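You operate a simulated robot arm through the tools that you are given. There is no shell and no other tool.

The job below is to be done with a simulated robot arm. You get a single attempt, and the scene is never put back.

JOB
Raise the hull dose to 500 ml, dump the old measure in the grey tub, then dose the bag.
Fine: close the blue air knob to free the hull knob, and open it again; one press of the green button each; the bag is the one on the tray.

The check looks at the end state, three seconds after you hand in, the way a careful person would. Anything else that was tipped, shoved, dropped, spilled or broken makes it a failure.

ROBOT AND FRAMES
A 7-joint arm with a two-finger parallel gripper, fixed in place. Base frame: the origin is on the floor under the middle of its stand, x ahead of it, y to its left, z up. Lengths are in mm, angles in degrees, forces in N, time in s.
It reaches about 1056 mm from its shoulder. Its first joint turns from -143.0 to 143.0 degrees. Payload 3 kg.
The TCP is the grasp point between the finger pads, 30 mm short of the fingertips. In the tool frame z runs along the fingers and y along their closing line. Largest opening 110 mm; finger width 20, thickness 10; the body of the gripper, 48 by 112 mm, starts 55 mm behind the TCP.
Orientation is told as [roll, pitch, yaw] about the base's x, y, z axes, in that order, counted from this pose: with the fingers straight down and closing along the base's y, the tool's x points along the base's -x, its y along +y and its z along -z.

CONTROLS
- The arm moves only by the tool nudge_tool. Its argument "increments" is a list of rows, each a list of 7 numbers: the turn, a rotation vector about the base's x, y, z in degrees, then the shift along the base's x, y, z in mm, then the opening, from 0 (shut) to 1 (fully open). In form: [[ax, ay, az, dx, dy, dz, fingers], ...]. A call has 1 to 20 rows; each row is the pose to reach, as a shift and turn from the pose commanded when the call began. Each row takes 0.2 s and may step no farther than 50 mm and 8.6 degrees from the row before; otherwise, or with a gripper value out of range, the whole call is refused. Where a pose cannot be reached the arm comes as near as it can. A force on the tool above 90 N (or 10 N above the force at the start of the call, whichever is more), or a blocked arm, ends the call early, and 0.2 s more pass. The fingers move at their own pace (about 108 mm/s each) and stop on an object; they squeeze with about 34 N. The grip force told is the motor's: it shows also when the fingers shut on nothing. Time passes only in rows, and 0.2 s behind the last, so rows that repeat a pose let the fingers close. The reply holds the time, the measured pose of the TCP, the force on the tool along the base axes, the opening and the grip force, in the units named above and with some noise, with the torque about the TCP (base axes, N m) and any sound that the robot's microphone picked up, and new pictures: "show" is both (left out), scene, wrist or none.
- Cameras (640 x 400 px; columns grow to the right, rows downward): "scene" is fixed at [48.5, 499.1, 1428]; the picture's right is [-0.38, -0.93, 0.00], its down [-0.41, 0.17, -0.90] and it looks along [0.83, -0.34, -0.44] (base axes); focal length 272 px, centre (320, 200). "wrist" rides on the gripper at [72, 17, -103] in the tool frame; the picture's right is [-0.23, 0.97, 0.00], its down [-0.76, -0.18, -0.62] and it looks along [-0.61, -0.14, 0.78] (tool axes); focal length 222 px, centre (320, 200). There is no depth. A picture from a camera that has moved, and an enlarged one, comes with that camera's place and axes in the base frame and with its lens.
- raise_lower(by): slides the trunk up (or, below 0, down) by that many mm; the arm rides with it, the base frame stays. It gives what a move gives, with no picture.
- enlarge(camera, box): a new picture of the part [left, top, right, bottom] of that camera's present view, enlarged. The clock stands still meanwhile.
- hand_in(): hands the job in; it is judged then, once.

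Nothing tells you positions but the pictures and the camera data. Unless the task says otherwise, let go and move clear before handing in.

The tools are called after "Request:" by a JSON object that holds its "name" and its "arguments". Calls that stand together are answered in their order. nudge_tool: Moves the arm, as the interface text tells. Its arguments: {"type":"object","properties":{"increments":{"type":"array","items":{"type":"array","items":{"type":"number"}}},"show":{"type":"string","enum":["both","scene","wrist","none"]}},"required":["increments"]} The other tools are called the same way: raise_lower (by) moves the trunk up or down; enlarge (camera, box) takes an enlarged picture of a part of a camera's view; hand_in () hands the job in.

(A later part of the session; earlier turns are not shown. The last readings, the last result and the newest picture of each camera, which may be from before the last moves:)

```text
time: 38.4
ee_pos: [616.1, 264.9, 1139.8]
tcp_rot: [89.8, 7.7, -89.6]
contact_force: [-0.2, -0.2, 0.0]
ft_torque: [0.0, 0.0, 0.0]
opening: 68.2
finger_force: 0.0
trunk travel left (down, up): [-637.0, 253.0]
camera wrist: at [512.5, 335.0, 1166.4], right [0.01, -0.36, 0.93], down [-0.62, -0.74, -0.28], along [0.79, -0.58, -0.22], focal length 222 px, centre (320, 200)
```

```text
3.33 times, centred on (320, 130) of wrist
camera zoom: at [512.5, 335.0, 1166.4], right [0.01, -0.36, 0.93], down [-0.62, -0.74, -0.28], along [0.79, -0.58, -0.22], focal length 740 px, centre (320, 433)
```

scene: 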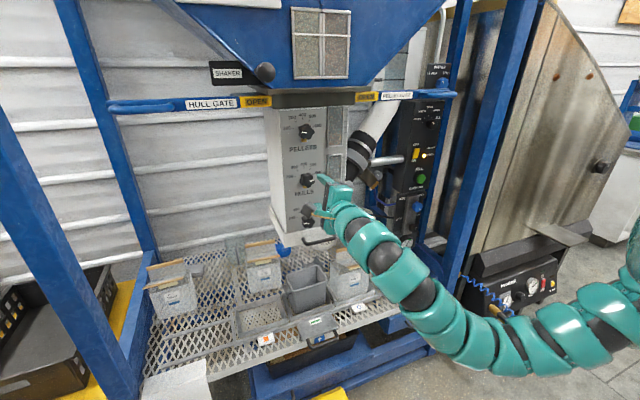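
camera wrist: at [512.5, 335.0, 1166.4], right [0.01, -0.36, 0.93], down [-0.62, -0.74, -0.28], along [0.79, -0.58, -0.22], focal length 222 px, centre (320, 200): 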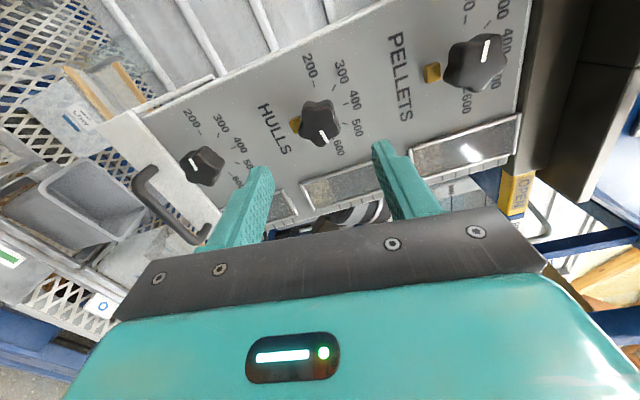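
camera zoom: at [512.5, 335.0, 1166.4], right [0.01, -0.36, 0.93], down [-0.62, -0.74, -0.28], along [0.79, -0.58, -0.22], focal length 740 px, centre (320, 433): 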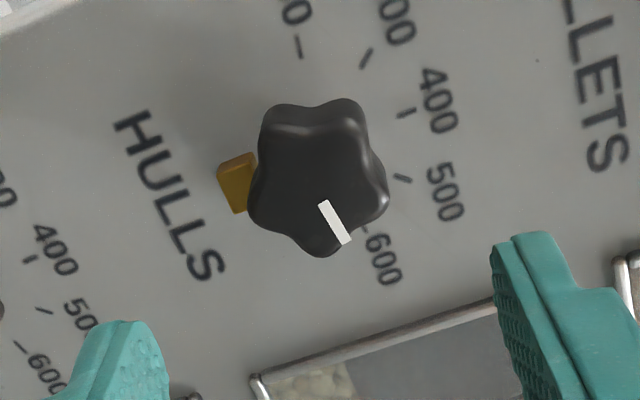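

The hull pointer reads about +80 to 83°, which is right at 600, so I need to come back about 42° counter-clockwise to 500. The alignment is on axis, so I'll move in and grip.

Request:
{"name": "nudge_tool", "arguments": {"increments": [[0, 0, 0, 25, 0, 0, 0.62], [0, 0, 0, 50, 0, 0, 0.62], [0, 0, 0, 70, 0, 0, 0.62], [0, 0, 0, 81, 0, 0, 0.62], [0, 0, 0, 81, 0, 0, 0.25], [0, 0, 0, 81, 0, 0, 0.15], [0, 0, 0, 81, 0, 0, 0.15]], "show": "wrist"}}

Request:
{"name": "enlarge", "arguments": {"camera": "wrist", "box": [230, 90, 410, 230]}}

```text
time: 40.0
ee_pos: [699.3, 266.0, 1136.6]
tcp_rot: [89.7, 7.8, -89.6]
contact_force: [3.4, 0.0, -2.2]
ft_torque: [-0.01, -0.72, 0.73]
opening: 41.4
finger_force: 44.6
trunk travel left (down, up): [-637.0, 253.0]
camera wrist: at [596.0, 335.9, 1165.5], right [0.01, -0.36, 0.93], down [-0.62, -0.74, -0.28], along [0.79, -0.58, -0.23], focal length 222 px, centre (320, 200)
```

wrist: 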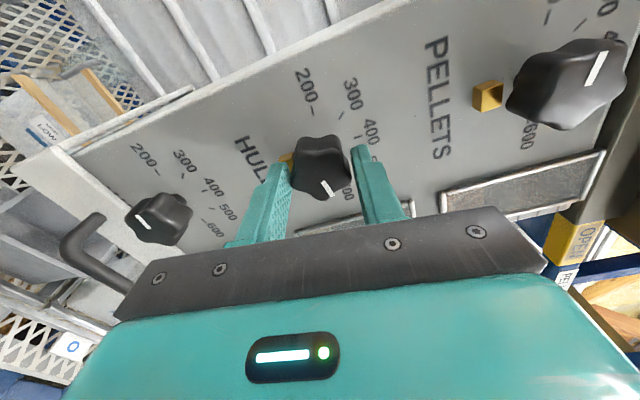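

```text
2.86 times, centred on (320, 160) of wrist
camera zoom: at [596.0, 335.9, 1165.5], right [0.01, -0.36, 0.93], down [-0.62, -0.74, -0.28], along [0.79, -0.58, -0.23], focal length 635 px, centre (320, 314)
```

zoom: 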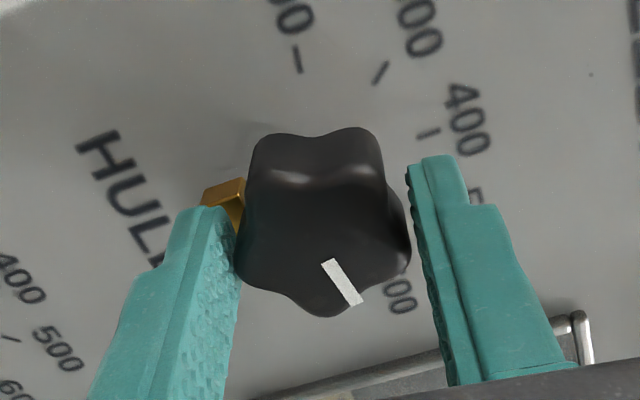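

Gripped again. I'll turn back counter-clockwise 42° in steps.

Request:
{"name": "nudge_tool", "arguments": {"increments": [[-7, 0, 0, 0, 0, -1, 0.15], [-14, 0, 0, 0, 0, -1, 0.15], [-21, 0, 0, 0, 0, -1, 0.15], [-28, 0, 0, 0, 0, -1, 0.15], [-35, 0, 0, 0, 0, -1, 0.15], [-42, 0, 0, 0, 0, -1, 0.15]], "show": "wrist"}}

Request:
{"name": "enlarge", "arguments": {"camera": "wrist", "box": [230, 90, 410, 230]}}

```text
time: 41.4
ee_pos: [699.4, 265.9, 1137.1]
tcp_rot: [89.6, -34.3, -89.5]
contact_force: [14.3, 3.4, 19.3]
ft_torque: [0.01, -1.08, 0.21]
opening: 41.1
finger_force: 45.3
trunk travel left (down, up): [-637.0, 253.0]
camera wrist: at [596.0, 336.4, 1112.3], right [0.0, 0.36, 0.93], down [-0.62, -0.73, 0.29], along [0.79, -0.58, 0.22], focal length 222 px, centre (320, 200)
```

wrist: 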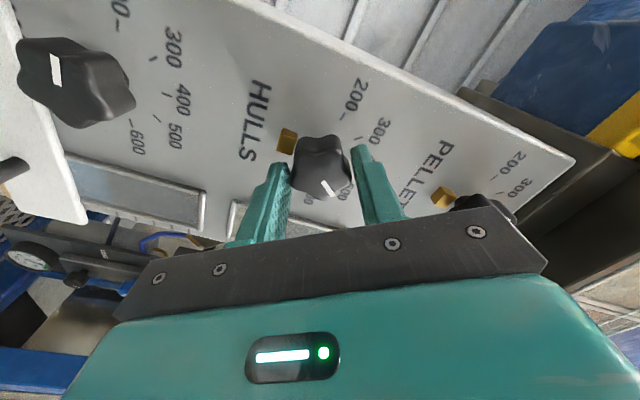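

```text
2.86 times, centred on (320, 160) of wrist
camera zoom: at [596.0, 336.4, 1112.3], right [0.0, 0.36, 0.93], down [-0.62, -0.73, 0.29], along [0.79, -0.58, 0.22], focal length 635 px, centre (320, 314)
```

zoom: 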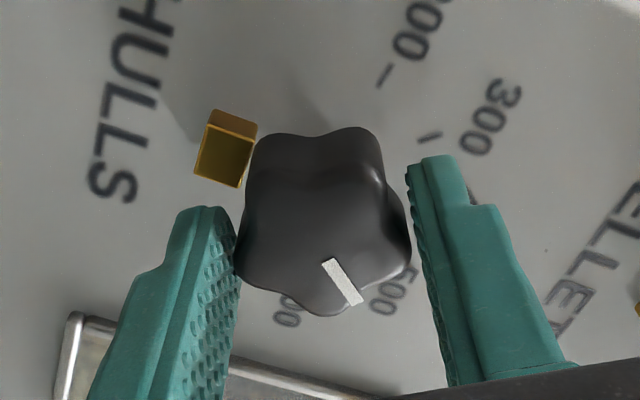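

The pointer computes to about +37 to 39°, and 500 is at +40°. I'll let go, back off a little, and check it against the ticks from a clear view.

Request:
{"name": "nudge_tool", "arguments": {"increments": [[0, 0, 0, 0, 0, 0, 0.4], [0, 0, 0, 0, 0, 0, 0.62], [0, 0, 0, -25, 0, 0, 0.62], [8, 0, 0, -50, 0, 1, 0.62], [16, 0, 0, -75, 0, 2, 0.62], [24, 0, 0, -82, 0, 2, 0.62], [32, 0, 0, -82, 0, 2, 0.62]], "show": "wrist"}}

Request:
{"name": "enlarge", "arguments": {"camera": "wrist", "box": [250, 70, 390, 190]}}

Request:
{"name": "enlarge", "arguments": {"camera": "wrist", "box": [285, 90, 365, 160]}}

```text
time: 43.0
ee_pos: [617.3, 267.0, 1140.3]
tcp_rot: [89.7, -2.0, -89.4]
contact_force: [0.7, 0.5, -1.0]
ft_torque: [0.01, 0.0, 0.05]
opening: 67.7
finger_force: 0.1
trunk travel left (down, up): [-637.0, 253.0]
camera wrist: at [513.5, 340.5, 1155.3], right [0.01, -0.19, 0.98], down [-0.62, -0.77, -0.15], along [0.79, -0.61, -0.12], focal length 222 px, centre (320, 200)
```

wrist: 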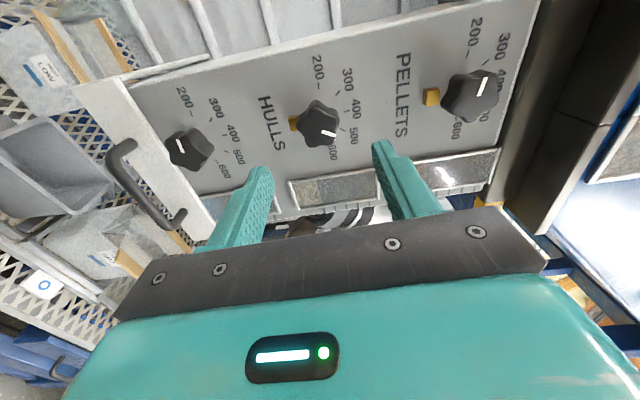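

```text
3.33 times, centred on (320, 130) of wrist
camera zoom: at [513.5, 340.5, 1155.3], right [0.01, -0.19, 0.98], down [-0.62, -0.77, -0.15], along [0.79, -0.61, -0.12], focal length 740 px, centre (320, 433)
```

zoom: 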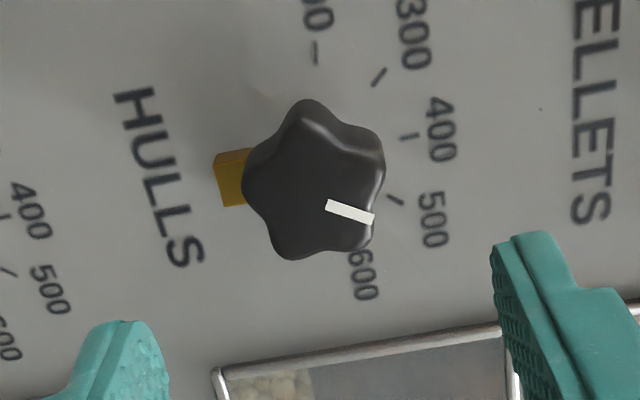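

```text
5.71 times, centred on (325, 125) of wrist
camera zoom: at [513.5, 340.5, 1155.3], right [0.01, -0.19, 0.98], down [-0.62, -0.77, -0.15], along [0.79, -0.61, -0.12], focal length 1269 px, centre (291, 629)
```

zoom: 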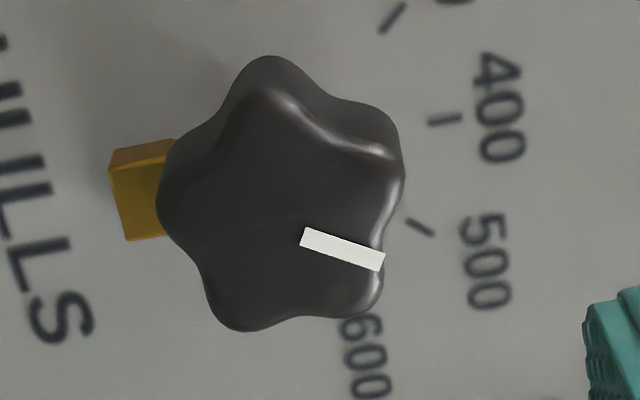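

Request:
{"name": "enlarge", "arguments": {"camera": "scene", "box": [285, 155, 335, 205]}}

Request:
{"name": "enlarge", "arguments": {"camera": "scene", "box": [270, 110, 350, 240]}}

```text
8.00 times, centred on (310, 180) of scene
camera zoom: at [48.5, 499.1, 1428.0], right [-0.38, -0.93, 0.0], down [-0.41, 0.17, -0.9], along [0.83, -0.34, -0.44], focal length 2180 px, centre (400, 360)
```

zoom: 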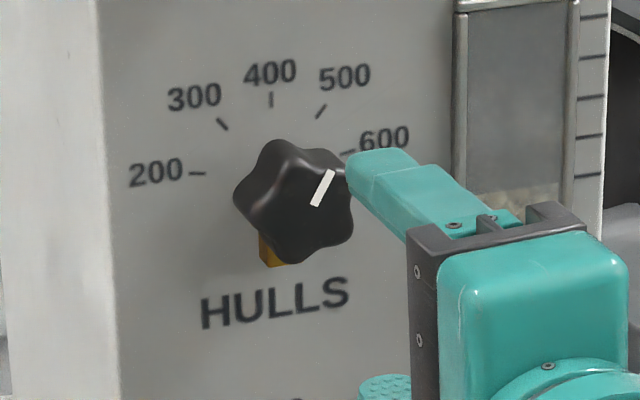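

```text
3.08 times, centred on (310, 175) of scene
camera zoom: at [48.5, 499.1, 1428.0], right [-0.38, -0.93, 0.0], down [-0.41, 0.17, -0.9], along [0.83, -0.34, -0.44], focal length 838 px, centre (351, 277)
```

zoom: 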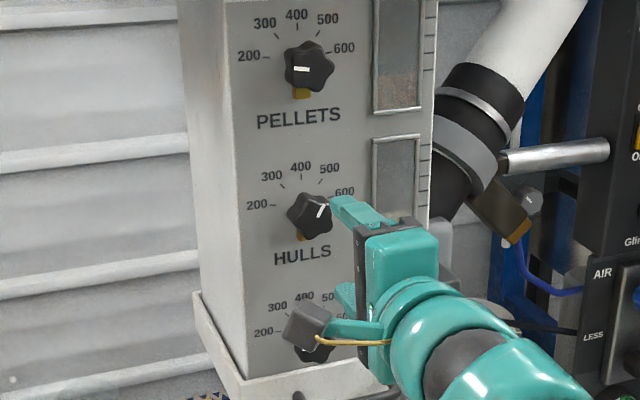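

From two independent views the pointer now reads about +26°, so it crept back when I released under side-load. I'll re-grip with the fingers flush to the star lobes (roll ≈80°), turn 14° clockwise, and zero the load before letting go.

Request:
{"name": "nudge_tool", "arguments": {"increments": [[-8, 0, 0, 20, -1.8, -1.2, 0.62], [-8, 0, 0, 45, -1.8, -1.2, 0.62], [-8, 0, 0, 65, -1.8, -1.2, 0.62], [-8, 0, 0, 79, -1.8, -1.2, 0.62]], "show": "wrist"}}

Request:
{"name": "enlarge", "arguments": {"camera": "wrist", "box": [230, 90, 410, 230]}}

```text
time: 44.0
ee_pos: [697.1, 265.9, 1136.7]
tcp_rot: [89.7, -10.3, -89.5]
contact_force: [-0.4, -0.2, 0.7]
ft_torque: [0.01, 0.04, 0.04]
opening: 68.2
finger_force: 0.2
trunk travel left (down, up): [-637.0, 253.0]
camera wrist: at [593.8, 341.6, 1141.4], right [0.01, -0.05, 1.0], down [-0.62, -0.79, -0.04], along [0.79, -0.62, -0.04], focal length 222 px, centre (320, 200)
```

wrist: 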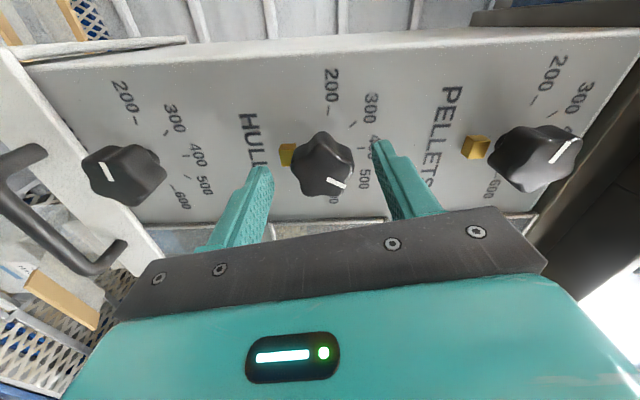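

```text
2.86 times, centred on (320, 160) of wrist
camera zoom: at [593.8, 341.6, 1141.4], right [0.01, -0.05, 1.0], down [-0.62, -0.79, -0.04], along [0.79, -0.62, -0.04], focal length 635 px, centre (320, 314)
```

zoom: 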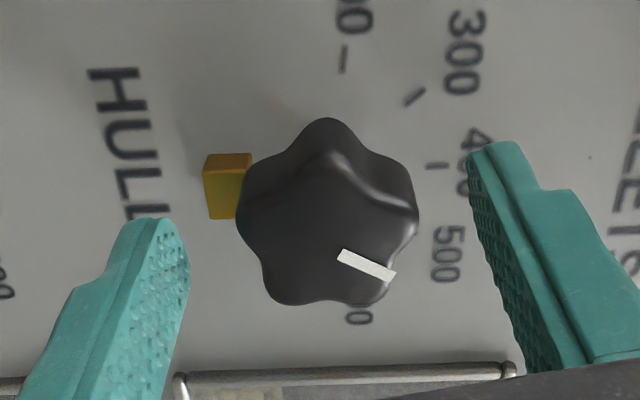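

Request:
{"name": "nudge_tool", "arguments": {"increments": [[1.5, 0, 0, 1.5, 0, 1.4, 0.62], [1.5, 0, 0, 1.5, 0, 1.4, 0.4], [1.5, 0, 0, 1.5, 0, 1.4, 0.3], [1.5, 0, 0, 1.5, 0, 1.4, 0.2], [1.5, 0, 0, 1.5, 0, 1.4, 0.2]], "show": "wrist"}}

Request:
{"name": "enlarge", "arguments": {"camera": "wrist", "box": [230, 90, 410, 230]}}

```text
time: 45.2
ee_pos: [699.0, 265.1, 1137.8]
tcp_rot: [89.6, -8.8, -89.5]
contact_force: [-3.0, -2.4, -6.8]
ft_torque: [0.0, -0.23, -0.05]
opening: 41.2
finger_force: 44.9
trunk travel left (down, up): [-637.0, 253.0]
camera wrist: at [595.7, 340.6, 1145.1], right [0.01, -0.08, 1.0], down [-0.62, -0.78, -0.06], along [0.79, -0.62, -0.05], focal length 222 px, centre (320, 200)
```

wrist: 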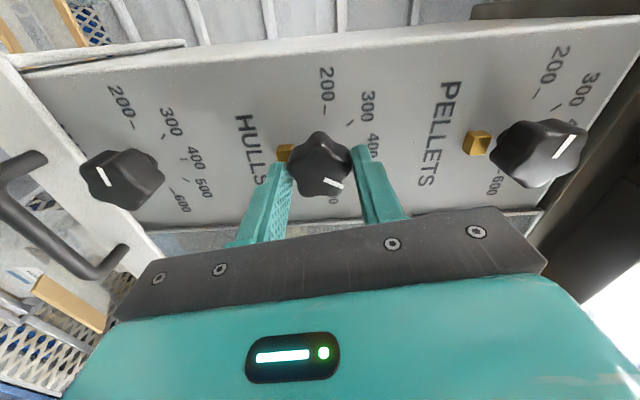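

```text
2.86 times, centred on (320, 160) of wrist
camera zoom: at [595.7, 340.6, 1145.1], right [0.01, -0.08, 1.0], down [-0.62, -0.78, -0.06], along [0.79, -0.62, -0.05], focal length 635 px, centre (320, 314)
```

zoom: 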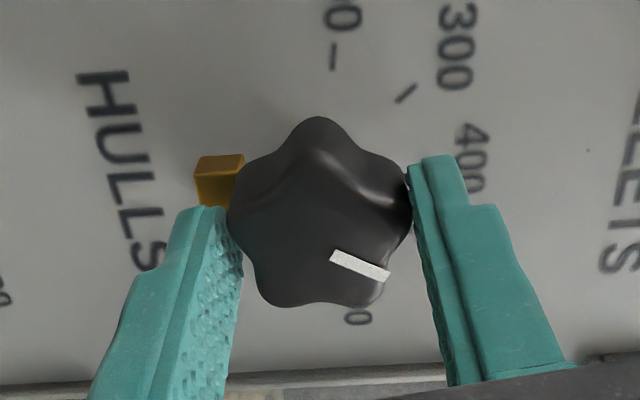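

Gripped without disturbing it; the pointer is at about 28°. I'll turn +12.5° and then check the load.

Request:
{"name": "nudge_tool", "arguments": {"increments": [[4, 0, 0, 0, 0, 0, 0.2], [8, 0, 0, 0, 0, -0.5, 0.2], [12.5, 0, 0, 0, 0, -1, 0.2], [12.5, 0, 0, 0, 0, -1, 0.2]], "show": "wrist"}}

Request:
{"name": "enlarge", "arguments": {"camera": "wrist", "box": [230, 90, 410, 230]}}

```text
time: 46.2
ee_pos: [699.3, 265.7, 1138.8]
tcp_rot: [89.9, 3.9, -89.5]
contact_force: [6.1, 2.2, -0.7]
ft_torque: [-0.06, -0.18, 0.12]
opening: 41.3
finger_force: 45.2
trunk travel left (down, up): [-637.0, 253.0]
camera wrist: at [595.6, 337.4, 1160.6], right [0.01, -0.29, 0.96], down [-0.62, -0.75, -0.23], along [0.79, -0.59, -0.18], focal length 222 px, centre (320, 200)
```

wrist: 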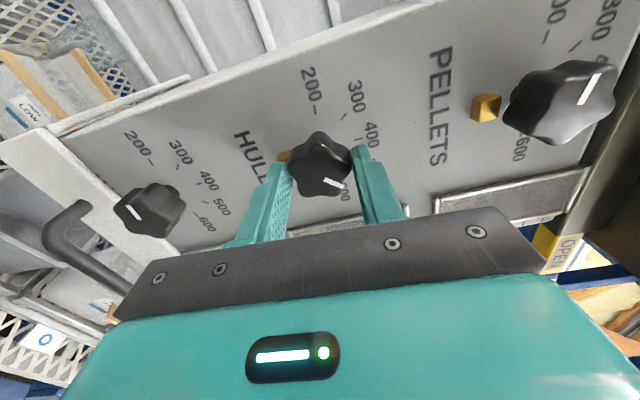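

```text
2.86 times, centred on (320, 160) of wrist
camera zoom: at [595.6, 337.4, 1160.6], right [0.01, -0.29, 0.96], down [-0.62, -0.75, -0.23], along [0.79, -0.59, -0.18], focal length 635 px, centre (320, 314)
```

zoom: 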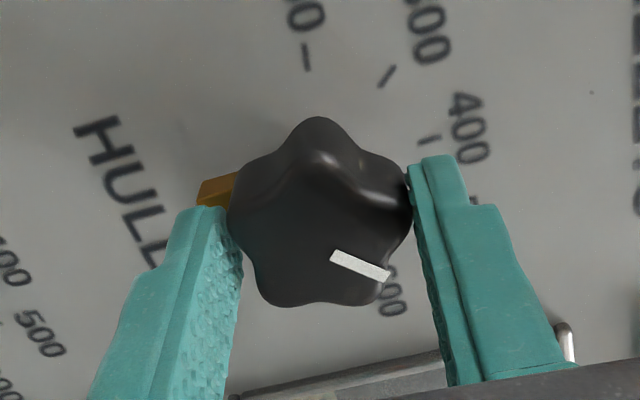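

The load is nearly zero. I'll open the fingers gradually, back off and check the dial.

Request:
{"name": "nudge_tool", "arguments": {"increments": [[0, 0, 0, 0.5, 0, 0, 0.4], [0, 0, 0, 0.5, 0, 0, 0.46], [0, 0, 0, 0.5, 0, 0, 0.62], [0, 0, 0, -25, 0, 0, 0.62], [0, 0, 0, -50, 0, 0, 0.62], [0, 0, 0, -82, 0, 0, 0.62]]}}

Request:
{"name": "enlarge", "arguments": {"camera": "wrist", "box": [285, 90, 365, 160]}}

Request:
{"name": "enlarge", "arguments": {"camera": "scene", "box": [285, 155, 335, 205]}}

```text
time: 47.6
ee_pos: [616.1, 265.6, 1138.0]
tcp_rot: [89.8, 3.8, -89.6]
contact_force: [-1.0, 0.0, -0.4]
ft_torque: [0.03, 0.01, 0.01]
opening: 68.3
finger_force: 0.0
trunk travel left (down, up): [-637.0, 253.0]
camera wrist: at [513.4, 335.7, 1161.4], right [0.01, -0.29, 0.96], down [-0.62, -0.75, -0.23], along [0.79, -0.59, -0.18], focal length 222 px, centre (320, 200)
```

scene: 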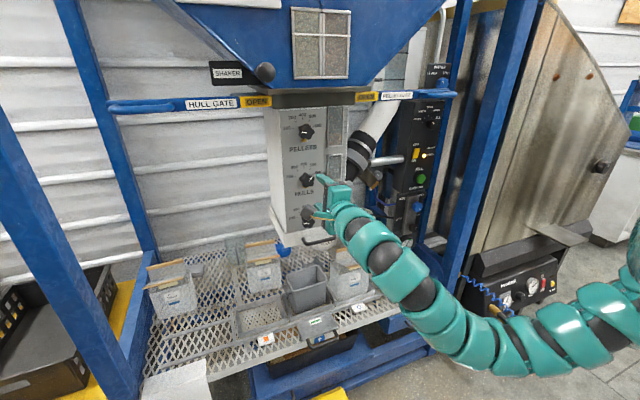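
wrist: 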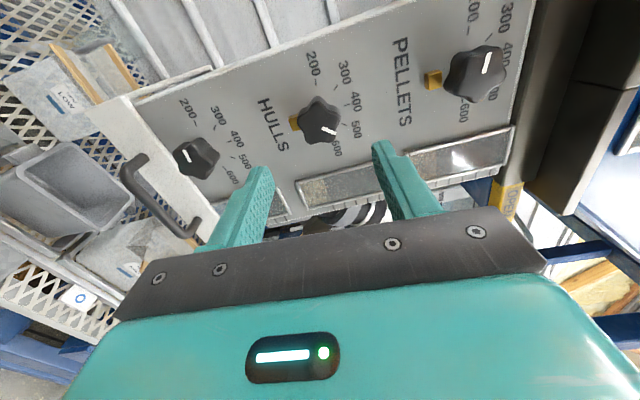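

```text
5.71 times, centred on (325, 125) of wrist
camera zoom: at [513.4, 335.7, 1161.4], right [0.01, -0.29, 0.96], down [-0.62, -0.75, -0.23], along [0.79, -0.59, -0.18], focal length 1269 px, centre (291, 629)
```

zoom: 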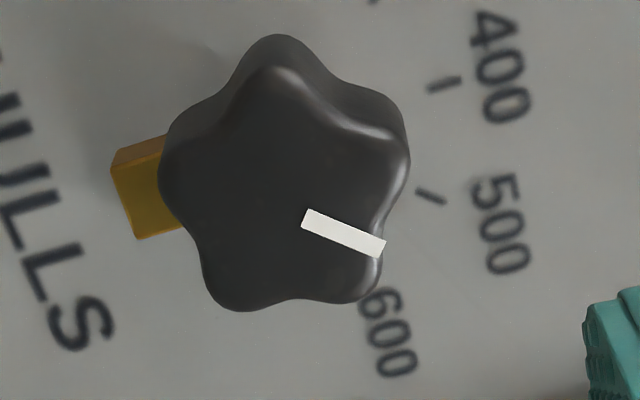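

```text
8.00 times, centred on (310, 180) of scene
camera zoom: at [48.5, 499.1, 1428.0], right [-0.38, -0.93, 0.0], down [-0.41, 0.17, -0.9], along [0.83, -0.34, -0.44], focal length 2180 px, centre (400, 360)
```

zoom: 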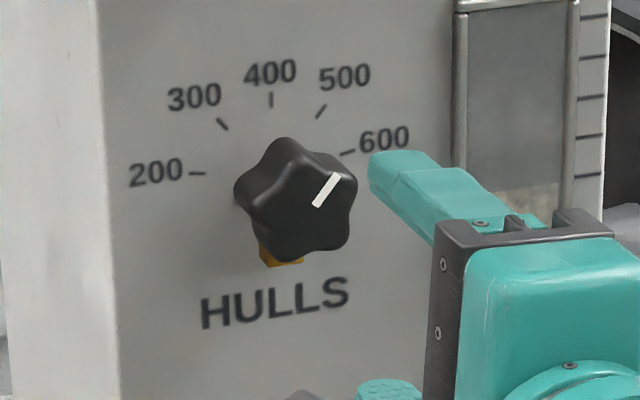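

The pointer measures about +36 to 37° here, against +40° for the 500 tick. To rule out camera bias, I'll check the other two knobs, which sit at 200, in this same view.

Request:
{"name": "enlarge", "arguments": {"camera": "wrist", "box": [430, 20, 530, 110]}}

Request:
{"name": "enlarge", "arguments": {"camera": "wrist", "box": [155, 110, 245, 200]}}

Request:
{"name": "enlarge", "arguments": {"camera": "scene", "box": [285, 107, 335, 157]}}

```text
4.44 times, centred on (480, 65) of wrist
camera zoom: at [513.4, 335.7, 1161.4], right [0.01, -0.29, 0.96], down [-0.62, -0.75, -0.23], along [0.79, -0.59, -0.18], focal length 987 px, centre (-391, 800)
```

zoom: 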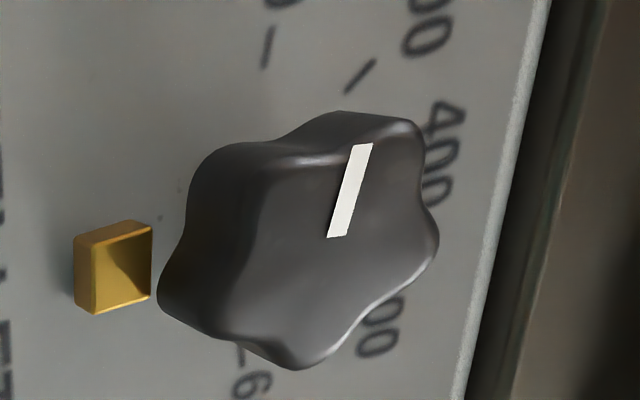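

```text
4.44 times, centred on (200, 155) of wrist
camera zoom: at [513.4, 335.7, 1161.4], right [0.01, -0.29, 0.96], down [-0.62, -0.75, -0.23], along [0.79, -0.59, -0.18], focal length 987 px, centre (853, 400)
```

zoom: 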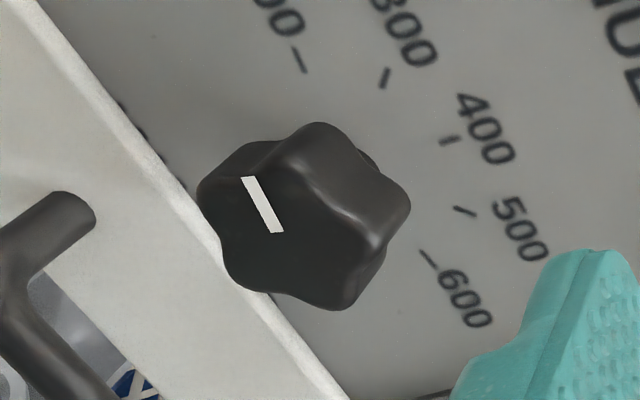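

```text
8.00 times, centred on (310, 132) of scene
camera zoom: at [48.5, 499.1, 1428.0], right [-0.38, -0.93, 0.0], down [-0.41, 0.17, -0.9], along [0.83, -0.34, -0.44], focal length 2180 px, centre (400, 744)
```

zoom: 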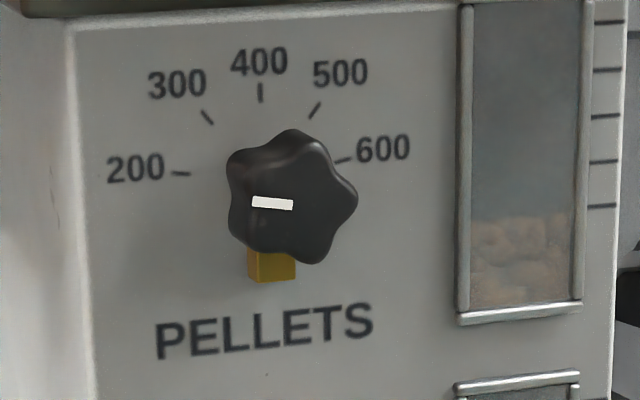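

Pellets and water both read -80.8° (their 200 marks) in this view, so there's no camera bias. The hull pointer is truly at about +36.6°, or roughly 491 ml. One more small flush grip and a turn of about 5° should put it on 500.

Request:
{"name": "nudge_tool", "arguments": {"increments": [[-3, 0, 0, 25, 0.7, -0.8, 0.62], [-3, 0, 0, 50, 0.7, -0.8, 0.62], [-3, 0, 0, 70, 0.7, -0.8, 0.62], [-3, 0, 0, 83, 0.7, -0.8, 0.62], [-3, 0, 0, 83, 0.7, -0.8, 0.45], [-3, 0, 0, 83, 0.7, -0.8, 0.35], [-3, 0, 0, 83, 0.7, -0.8, 0.2], [-3, 0, 0, 83, 0.7, -0.8, 0.2]], "show": "wrist"}}

Request:
{"name": "enlarge", "arguments": {"camera": "wrist", "box": [230, 90, 410, 230]}}

```text
time: 49.4
ee_pos: [700.1, 267.2, 1136.9]
tcp_rot: [89.9, 0.8, -89.5]
contact_force: [7.9, 0.7, 11.2]
ft_torque: [-0.02, -0.46, 0.21]
opening: 41.4
finger_force: 44.9
trunk travel left (down, up): [-637.0, 253.0]
camera wrist: at [595.5, 340.4, 1156.7], right [0.0, -0.24, 0.97], down [-0.62, -0.76, -0.19], along [0.79, -0.6, -0.15], focal length 222 px, centre (320, 200)
```

wrist: 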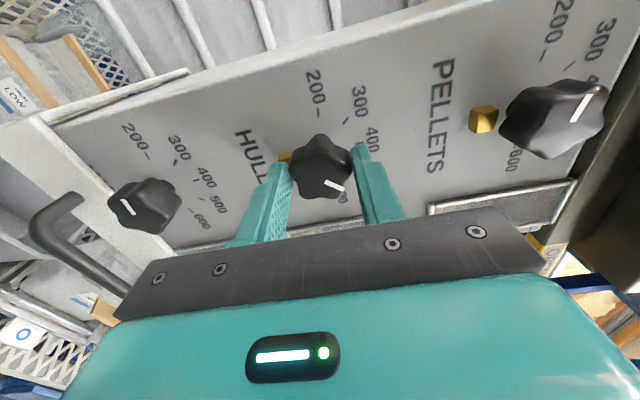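

```text
2.86 times, centred on (320, 160) of wrist
camera zoom: at [595.5, 340.4, 1156.7], right [0.0, -0.24, 0.97], down [-0.62, -0.76, -0.19], along [0.79, -0.6, -0.15], focal length 635 px, centre (320, 314)
```

zoom: 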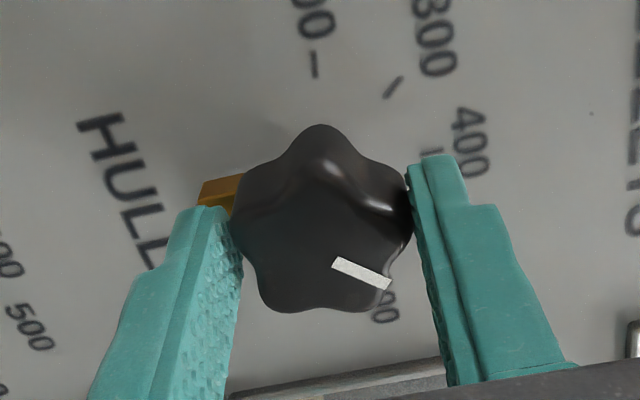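

Gripped, with the pointer at about 39°. A side force of about 11 N upward would disturb the release, so I'll shift 0.75 mm to cancel it and add a 2° turn.

Request:
{"name": "nudge_tool", "arguments": {"increments": [[1.5, 0, 0, 0.5, 0, 0.75, 0.2], [2.5, 0, 0, 0.5, 0, 0.75, 0.2], [2.5, 0, 0, 0.5, 0, 0.75, 0.2]], "show": "wrist"}}

Request:
{"name": "enlarge", "arguments": {"camera": "wrist", "box": [230, 90, 410, 230]}}

```text
time: 50.2
ee_pos: [699.5, 268.1, 1138.7]
tcp_rot: [89.8, 3.3, -89.4]
contact_force: [5.6, 5.6, 6.9]
ft_torque: [-0.06, -0.44, -0.18]
opening: 41.3
finger_force: 44.4
trunk travel left (down, up): [-637.0, 253.0]
camera wrist: at [595.4, 339.3, 1160.1], right [0.01, -0.28, 0.96], down [-0.62, -0.76, -0.22], along [0.79, -0.59, -0.18], focal length 222 px, centre (320, 200)
```

wrist: 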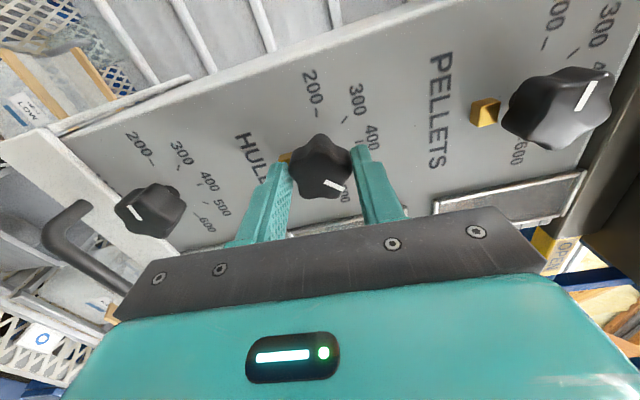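

```text
2.86 times, centred on (320, 160) of wrist
camera zoom: at [595.4, 339.3, 1160.1], right [0.01, -0.28, 0.96], down [-0.62, -0.76, -0.22], along [0.79, -0.59, -0.18], focal length 635 px, centre (320, 314)
```

zoom: 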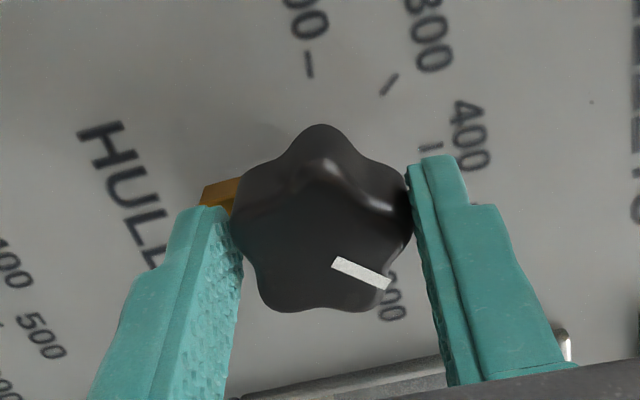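

Request:
{"name": "nudge_tool", "arguments": {"increments": [[0, 0, 0, 0.4, 0.4, 0.4, 0.3], [0, 0, 0, 0.4, 0.4, 0.4, 0.39], [0, 0, 0, 0.4, 0.4, 0.4, 0.42], [0, 0, 0, 0.4, 0.4, 0.4, 0.5], [0, 0, 0, 0.4, 0.4, 0.4, 0.62], [0, 0, 0, -25, 0, 0, 0.62], [0, 0, 0, -50, 0, 0, 0.62], [0, 0, 0, -82, 0, 0, 0.62]]}}

Request:
{"name": "enlarge", "arguments": {"camera": "wrist", "box": [285, 90, 365, 160]}}

Request:
{"name": "enlarge", "arguments": {"camera": "scene", "box": [285, 155, 335, 205]}}

```text
time: 52.0
ee_pos: [617.3, 264.4, 1137.1]
tcp_rot: [89.7, 3.3, -89.5]
contact_force: [-1.1, 0.0, -0.5]
ft_torque: [0.0, 0.0, -0.01]
opening: 68.3
finger_force: 0.1
trunk travel left (down, up): [-637.0, 253.0]
camera wrist: at [514.4, 337.0, 1158.4], right [0.01, -0.28, 0.96], down [-0.62, -0.75, -0.22], along [0.79, -0.59, -0.18], focal length 222 px, centre (320, 200)
```

scene: 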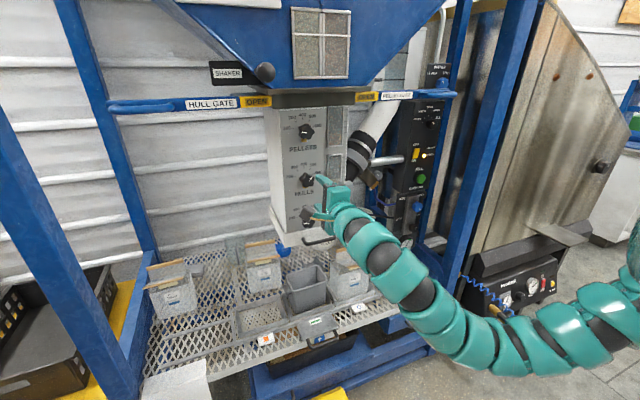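
wrist: 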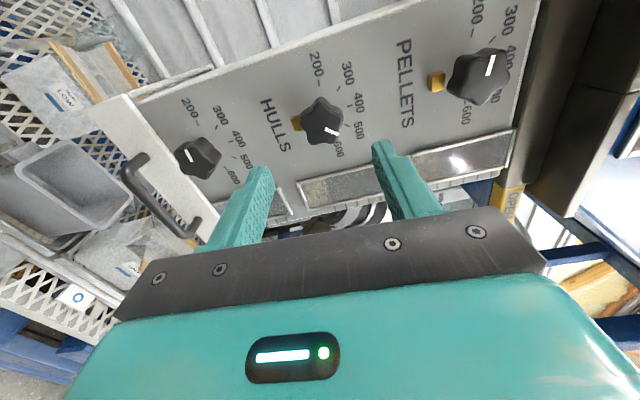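

```text
5.71 times, centred on (325, 125) of wrist
camera zoom: at [514.4, 337.0, 1158.4], right [0.01, -0.28, 0.96], down [-0.62, -0.75, -0.22], along [0.79, -0.59, -0.18], focal length 1269 px, centre (291, 629)
```

zoom: 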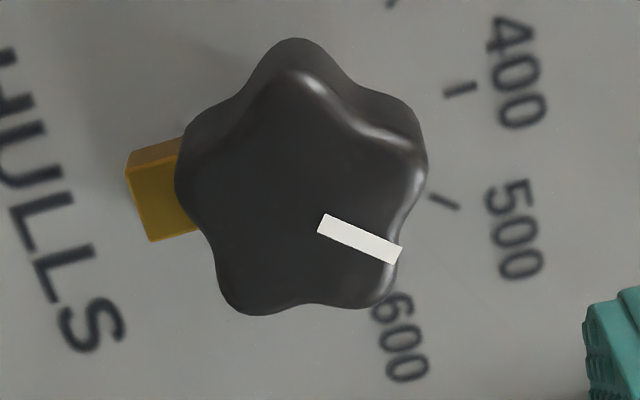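

```text
8.00 times, centred on (310, 180) of scene
camera zoom: at [48.5, 499.1, 1428.0], right [-0.38, -0.93, 0.0], down [-0.41, 0.17, -0.9], along [0.83, -0.34, -0.44], focal length 2180 px, centre (400, 360)
```

zoom: 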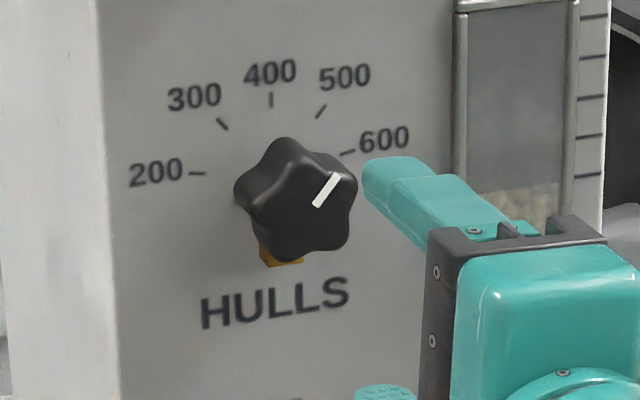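

The hull pointer now measures about 39.5°, which is 500 ml within a degree, and the other two knobs are untouched. Next I'll go back to reopen the air knob, retracing the safe path.

Request:
{"name": "nudge_tool", "arguments": {"increments": [[0, 0, 0, 10, -35, -4, 0.62], [0, 0, 0, 20, -75, -9, 0.62], [0, 0, 0, 20, -115, -14, 0.62], [0, 0, 0, 20, -155, -19, 0.62], [0, 0, 0, 20, -195, -24, 0.62], [0, 0, 0, 25, -235, -30, 0.62], [0, 0, 0, 35, -275, -36, 0.62], [0, 0, 0, 45, -315, -42, 0.62], [0, 0, 0, 50, -356, -45, 0.62]], "show": "scene"}}

```text
time: 54.0
ee_pos: [671.8, -92.5, 1091.8]
tcp_rot: [89.8, 3.2, -89.5]
contact_force: [0.6, -0.1, -0.1]
ft_torque: [-0.02, 0.03, -0.01]
opening: 68.0
finger_force: 0.0
trunk travel left (down, up): [-637.0, 253.0]
```

scene: 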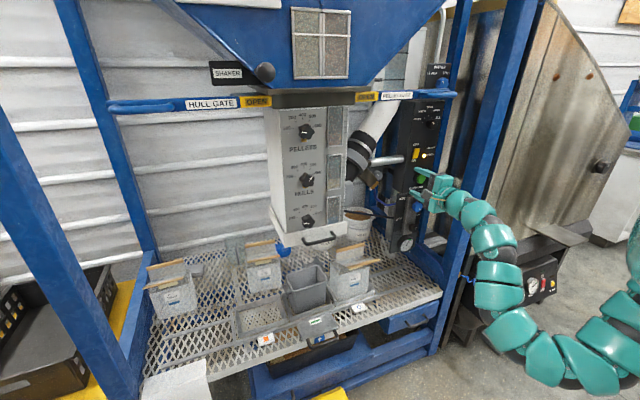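

Request:
{"name": "nudge_tool", "arguments": {"increments": [[4, 0, 0, 5, -25, -23, 0.62], [12, 0, 0, 10, -50, -46, 0.62], [20, 0, 0, 20, -75, -69, 0.62], [28, 0, 0, 30, -100, -92, 0.62], [36, 0, 0, 40, -125, -115, 0.62], [44, 0, 0, 50, -150, -138, 0.62], [52, 0, 0, 60, -170, -161, 0.62], [60, 0, 0, 70, -190, -184, 0.62], [68, 0, 0, 80, -205, -207, 0.62], [76, 0, 0, 80, -212, -228, 0.62]]}}

Request:
{"name": "enlarge", "arguments": {"camera": "wrist", "box": [260, 60, 400, 180]}}

```text
time: 56.2
ee_pos: [748.4, -301.7, 866.8]
tcp_rot: [92.4, 79.5, -87.3]
contact_force: [0.0, 0.7, -0.8]
ft_torque: [0.0, 0.02, 0.02]
opening: 68.2
finger_force: 0.0
trunk travel left (down, up): [-637.0, 253.0]
camera wrist: at [645.3, -304.5, 940.6], right [0.01, -1.0, -0.05], down [-0.62, 0.03, -0.79], along [0.79, 0.03, -0.62], focal length 222 px, centre (320, 200)
```

scene: 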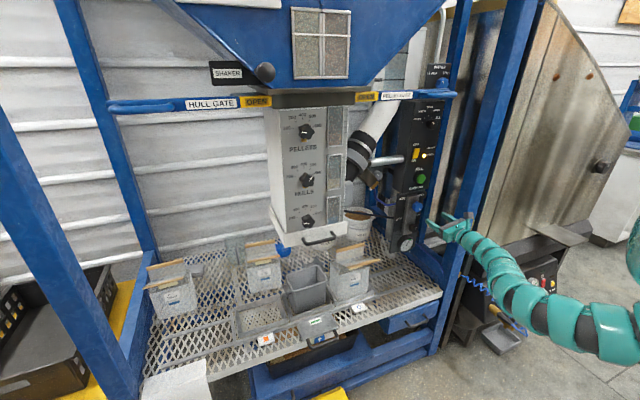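
wrist: 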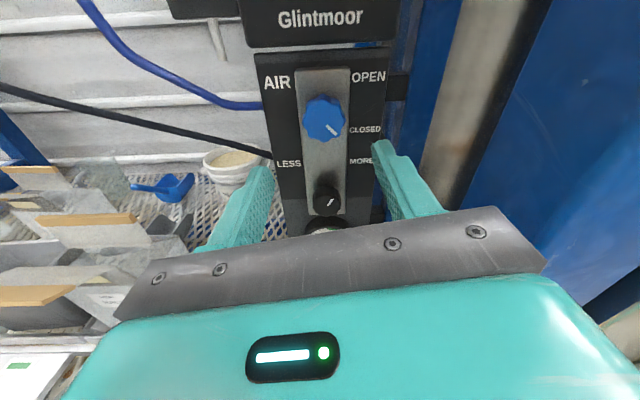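

```text
3.33 times, centred on (330, 120) of wrist
camera zoom: at [645.3, -304.5, 940.6], right [0.01, -1.0, -0.05], down [-0.62, 0.03, -0.79], along [0.79, 0.03, -0.62], focal length 740 px, centre (287, 467)
```

zoom: 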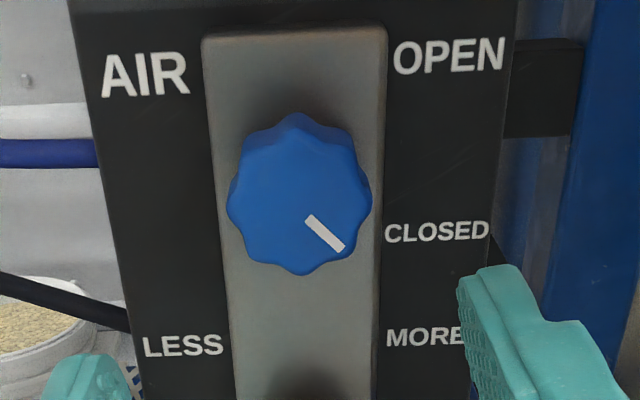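

The air knob's pointer sits at 135°, exactly a quarter turn from OPEN at 45°. I'll line up, grip at this roll and turn it 90° counter-clockwise.

Request:
{"name": "nudge_tool", "arguments": {"increments": [[0, 0, 0, 25, -4.5, -5.5, 0.62], [0, 0, 0, 50, -4.5, -5.5, 0.62], [0, 0, 0, 75, -4.5, -5.5, 0.62], [0, 0, 0, 95, -4.5, -5.5, 0.62], [0, 0, 0, 105, -4.5, -5.5, 0.62]], "show": "wrist"}}

Request:
{"name": "enlarge", "arguments": {"camera": "wrist", "box": [230, 90, 410, 230]}}

```text
time: 57.4
ee_pos: [852.5, -308.5, 859.9]
tcp_rot: [91.8, 79.3, -88.0]
contact_force: [-0.7, -0.3, 1.1]
ft_torque: [-0.02, 0.0, 0.01]
opening: 68.1
finger_force: 0.0
trunk travel left (down, up): [-637.0, 253.0]
camera wrist: at [749.7, -310.1, 934.4], right [0.0, -1.0, -0.04], down [-0.62, 0.03, -0.79], along [0.79, 0.03, -0.62], focal length 222 px, centre (320, 200)
```

wrist: 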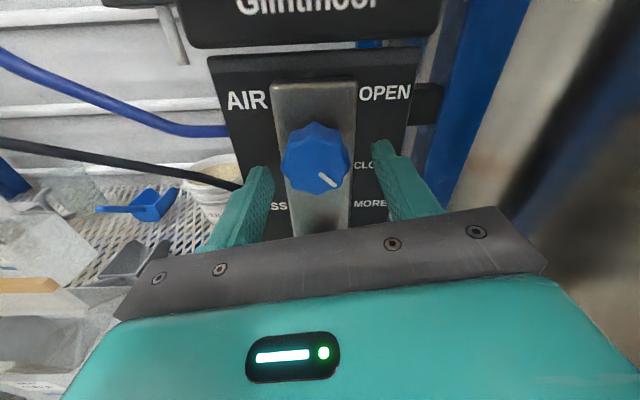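

```text
2.86 times, centred on (320, 160) of wrist
camera zoom: at [749.7, -310.1, 934.4], right [0.0, -1.0, -0.04], down [-0.62, 0.03, -0.79], along [0.79, 0.03, -0.62], focal length 635 px, centre (320, 314)
```

zoom: 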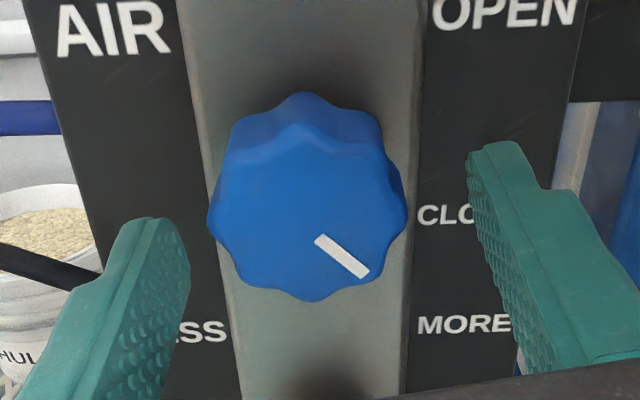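

Request:
{"name": "nudge_tool", "arguments": {"increments": [[0, 0, 0, 2, 3, 2, 0.62], [0, 0, 0, 2, 3, 2, 0.45], [0, 0, 0, 2, 3, 2, 0.3], [0, 0, 0, 2, 3, 2, 0.2], [0, 0, 0, 2, 3, 2, 0.2]], "show": "wrist"}}

Request:
{"name": "enlarge", "arguments": {"camera": "wrist", "box": [230, 90, 410, 230]}}

```text
time: 58.6
ee_pos: [855.1, -303.6, 863.2]
tcp_rot: [92.2, 79.3, -87.7]
contact_force: [3.8, -6.5, 3.3]
ft_torque: [-0.05, 0.89, -0.86]
opening: 44.9
finger_force: 45.1
trunk travel left (down, up): [-637.0, 253.0]
camera wrist: at [751.3, -307.1, 936.7], right [0.0, -1.0, -0.04], down [-0.62, 0.03, -0.79], along [0.79, 0.03, -0.62], focal length 222 px, centre (320, 200)
```

wrist: 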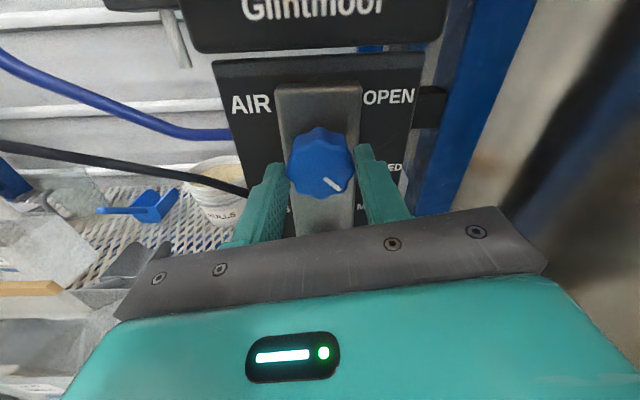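

```text
2.86 times, centred on (320, 160) of wrist
camera zoom: at [751.3, -307.1, 936.7], right [0.0, -1.0, -0.04], down [-0.62, 0.03, -0.79], along [0.79, 0.03, -0.62], focal length 635 px, centre (320, 314)
```

zoom: 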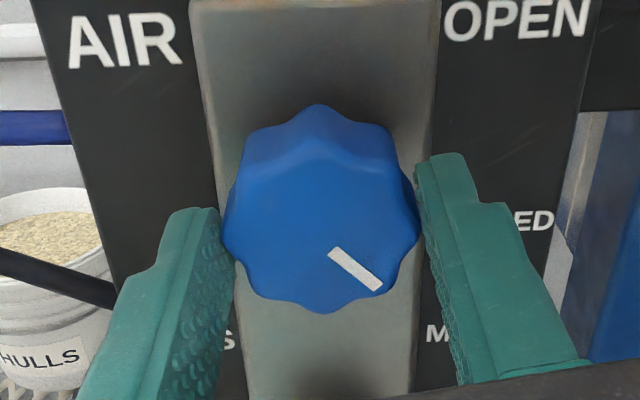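

Request:
{"name": "nudge_tool", "arguments": {"increments": [[-8, 0, 0, 0, 0, 0, 0.2], [-16, 0, 0, 0, 0, 0, 0.2], [-24, 0, 0, 0, 0, 0, 0.2], [-32, 0, 0, 0, 0, 0, 0.2], [-40, 0, 0, 0, 0, 0, 0.2], [-48, 0, 0, 0, 0, 0, 0.2]], "show": "wrist"}}

```text
time: 60.0
ee_pos: [855.4, -303.9, 862.1]
tcp_rot: [90.1, 31.2, -89.4]
contact_force: [9.6, -10.4, 7.0]
ft_torque: [0.01, -0.17, 0.47]
opening: 45.0
finger_force: 44.9
trunk travel left (down, up): [-637.0, 253.0]
camera wrist: at [751.3, -250.6, 914.8], right [0.0, -0.7, 0.71], down [-0.62, -0.56, -0.55], along [0.79, -0.44, -0.43], focal length 222 px, centre (320, 200)
```

wrist: 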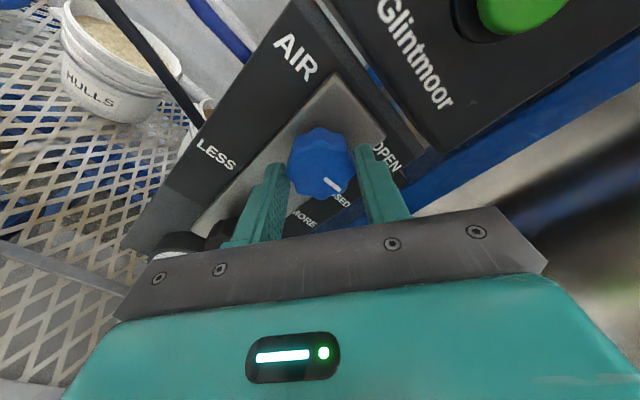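

Request:
{"name": "nudge_tool", "arguments": {"increments": [[-8, 0, 0, 0.5, -0.6, 0.4, 0.2], [-16, 0, 0, 0.5, -0.6, 0.4, 0.2], [-24, 0, 0, 0.5, -0.6, 0.4, 0.2], [-32, 0, 0, 0.5, -0.6, 0.4, 0.2], [-39, 0, 0, 0.5, -0.6, 0.4, 0.2], [-42, 0, 0, 0.5, -0.6, 0.4, 0.2], [-42, 0, 0, 0.5, -0.6, 0.4, 0.2]]}}

Request:
{"name": "enlarge", "arguments": {"camera": "wrist", "box": [230, 90, 410, 230]}}

Request:
{"name": "enlarge", "arguments": {"camera": "scene", "box": [270, 90, 450, 260]}}

```text
time: 61.6
ee_pos: [854.8, -304.0, 861.7]
tcp_rot: [89.7, -10.7, -89.5]
contact_force: [2.9, -5.1, 5.5]
ft_torque: [-0.01, -0.4, 0.92]
opening: 44.7
finger_force: 44.7
trunk travel left (down, up): [-637.0, 253.0]
camera wrist: at [751.2, -229.3, 866.1], right [0.01, -0.04, 1.0], down [-0.62, -0.79, -0.03], along [0.79, -0.62, -0.03], focal length 222 px, centre (320, 200)
```

scene: 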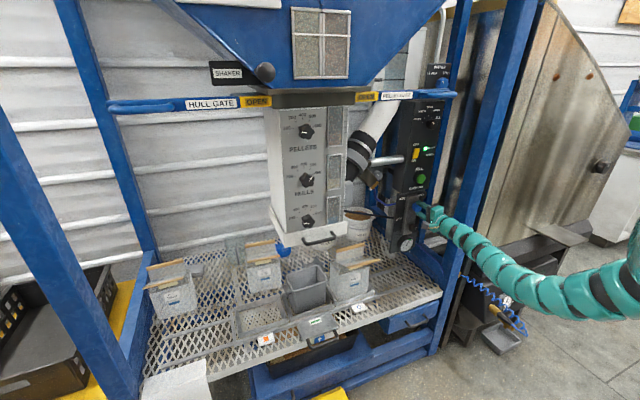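
wrist: 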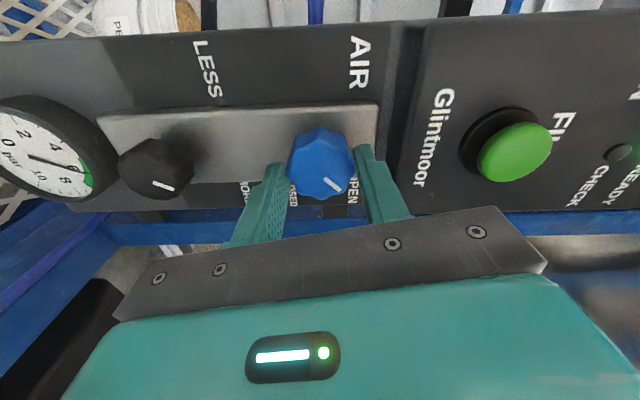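

```text
2.86 times, centred on (320, 160) of wrist
camera zoom: at [751.2, -229.3, 866.1], right [0.01, -0.04, 1.0], down [-0.62, -0.79, -0.03], along [0.79, -0.62, -0.03], focal length 635 px, centre (320, 314)
```

zoom: 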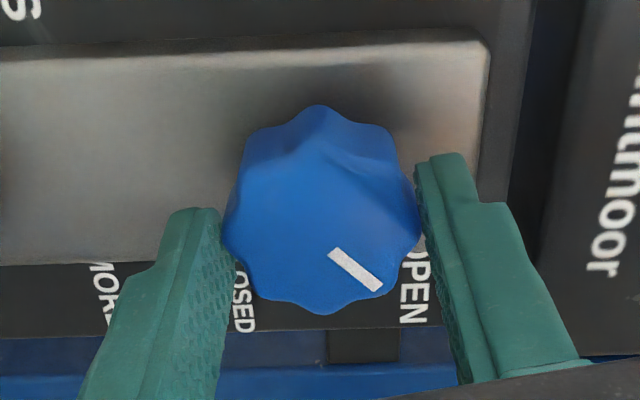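

```text
2.35 times, centred on (360, 175) of scene
camera zoom: at [48.5, 499.1, 1428.0], right [-0.38, -0.93, 0.0], down [-0.41, 0.17, -0.9], along [0.83, -0.34, -0.44], focal length 641 px, centre (226, 259)
```

zoom: 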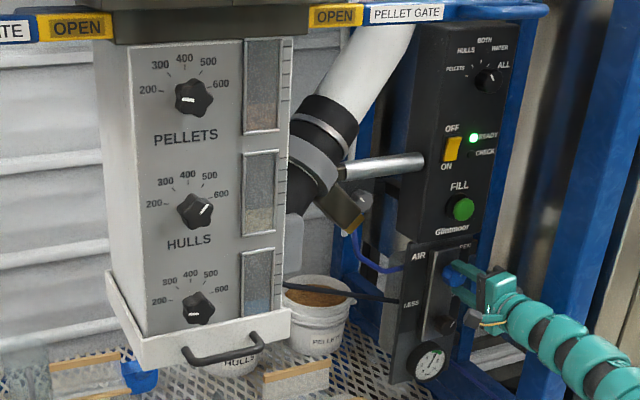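

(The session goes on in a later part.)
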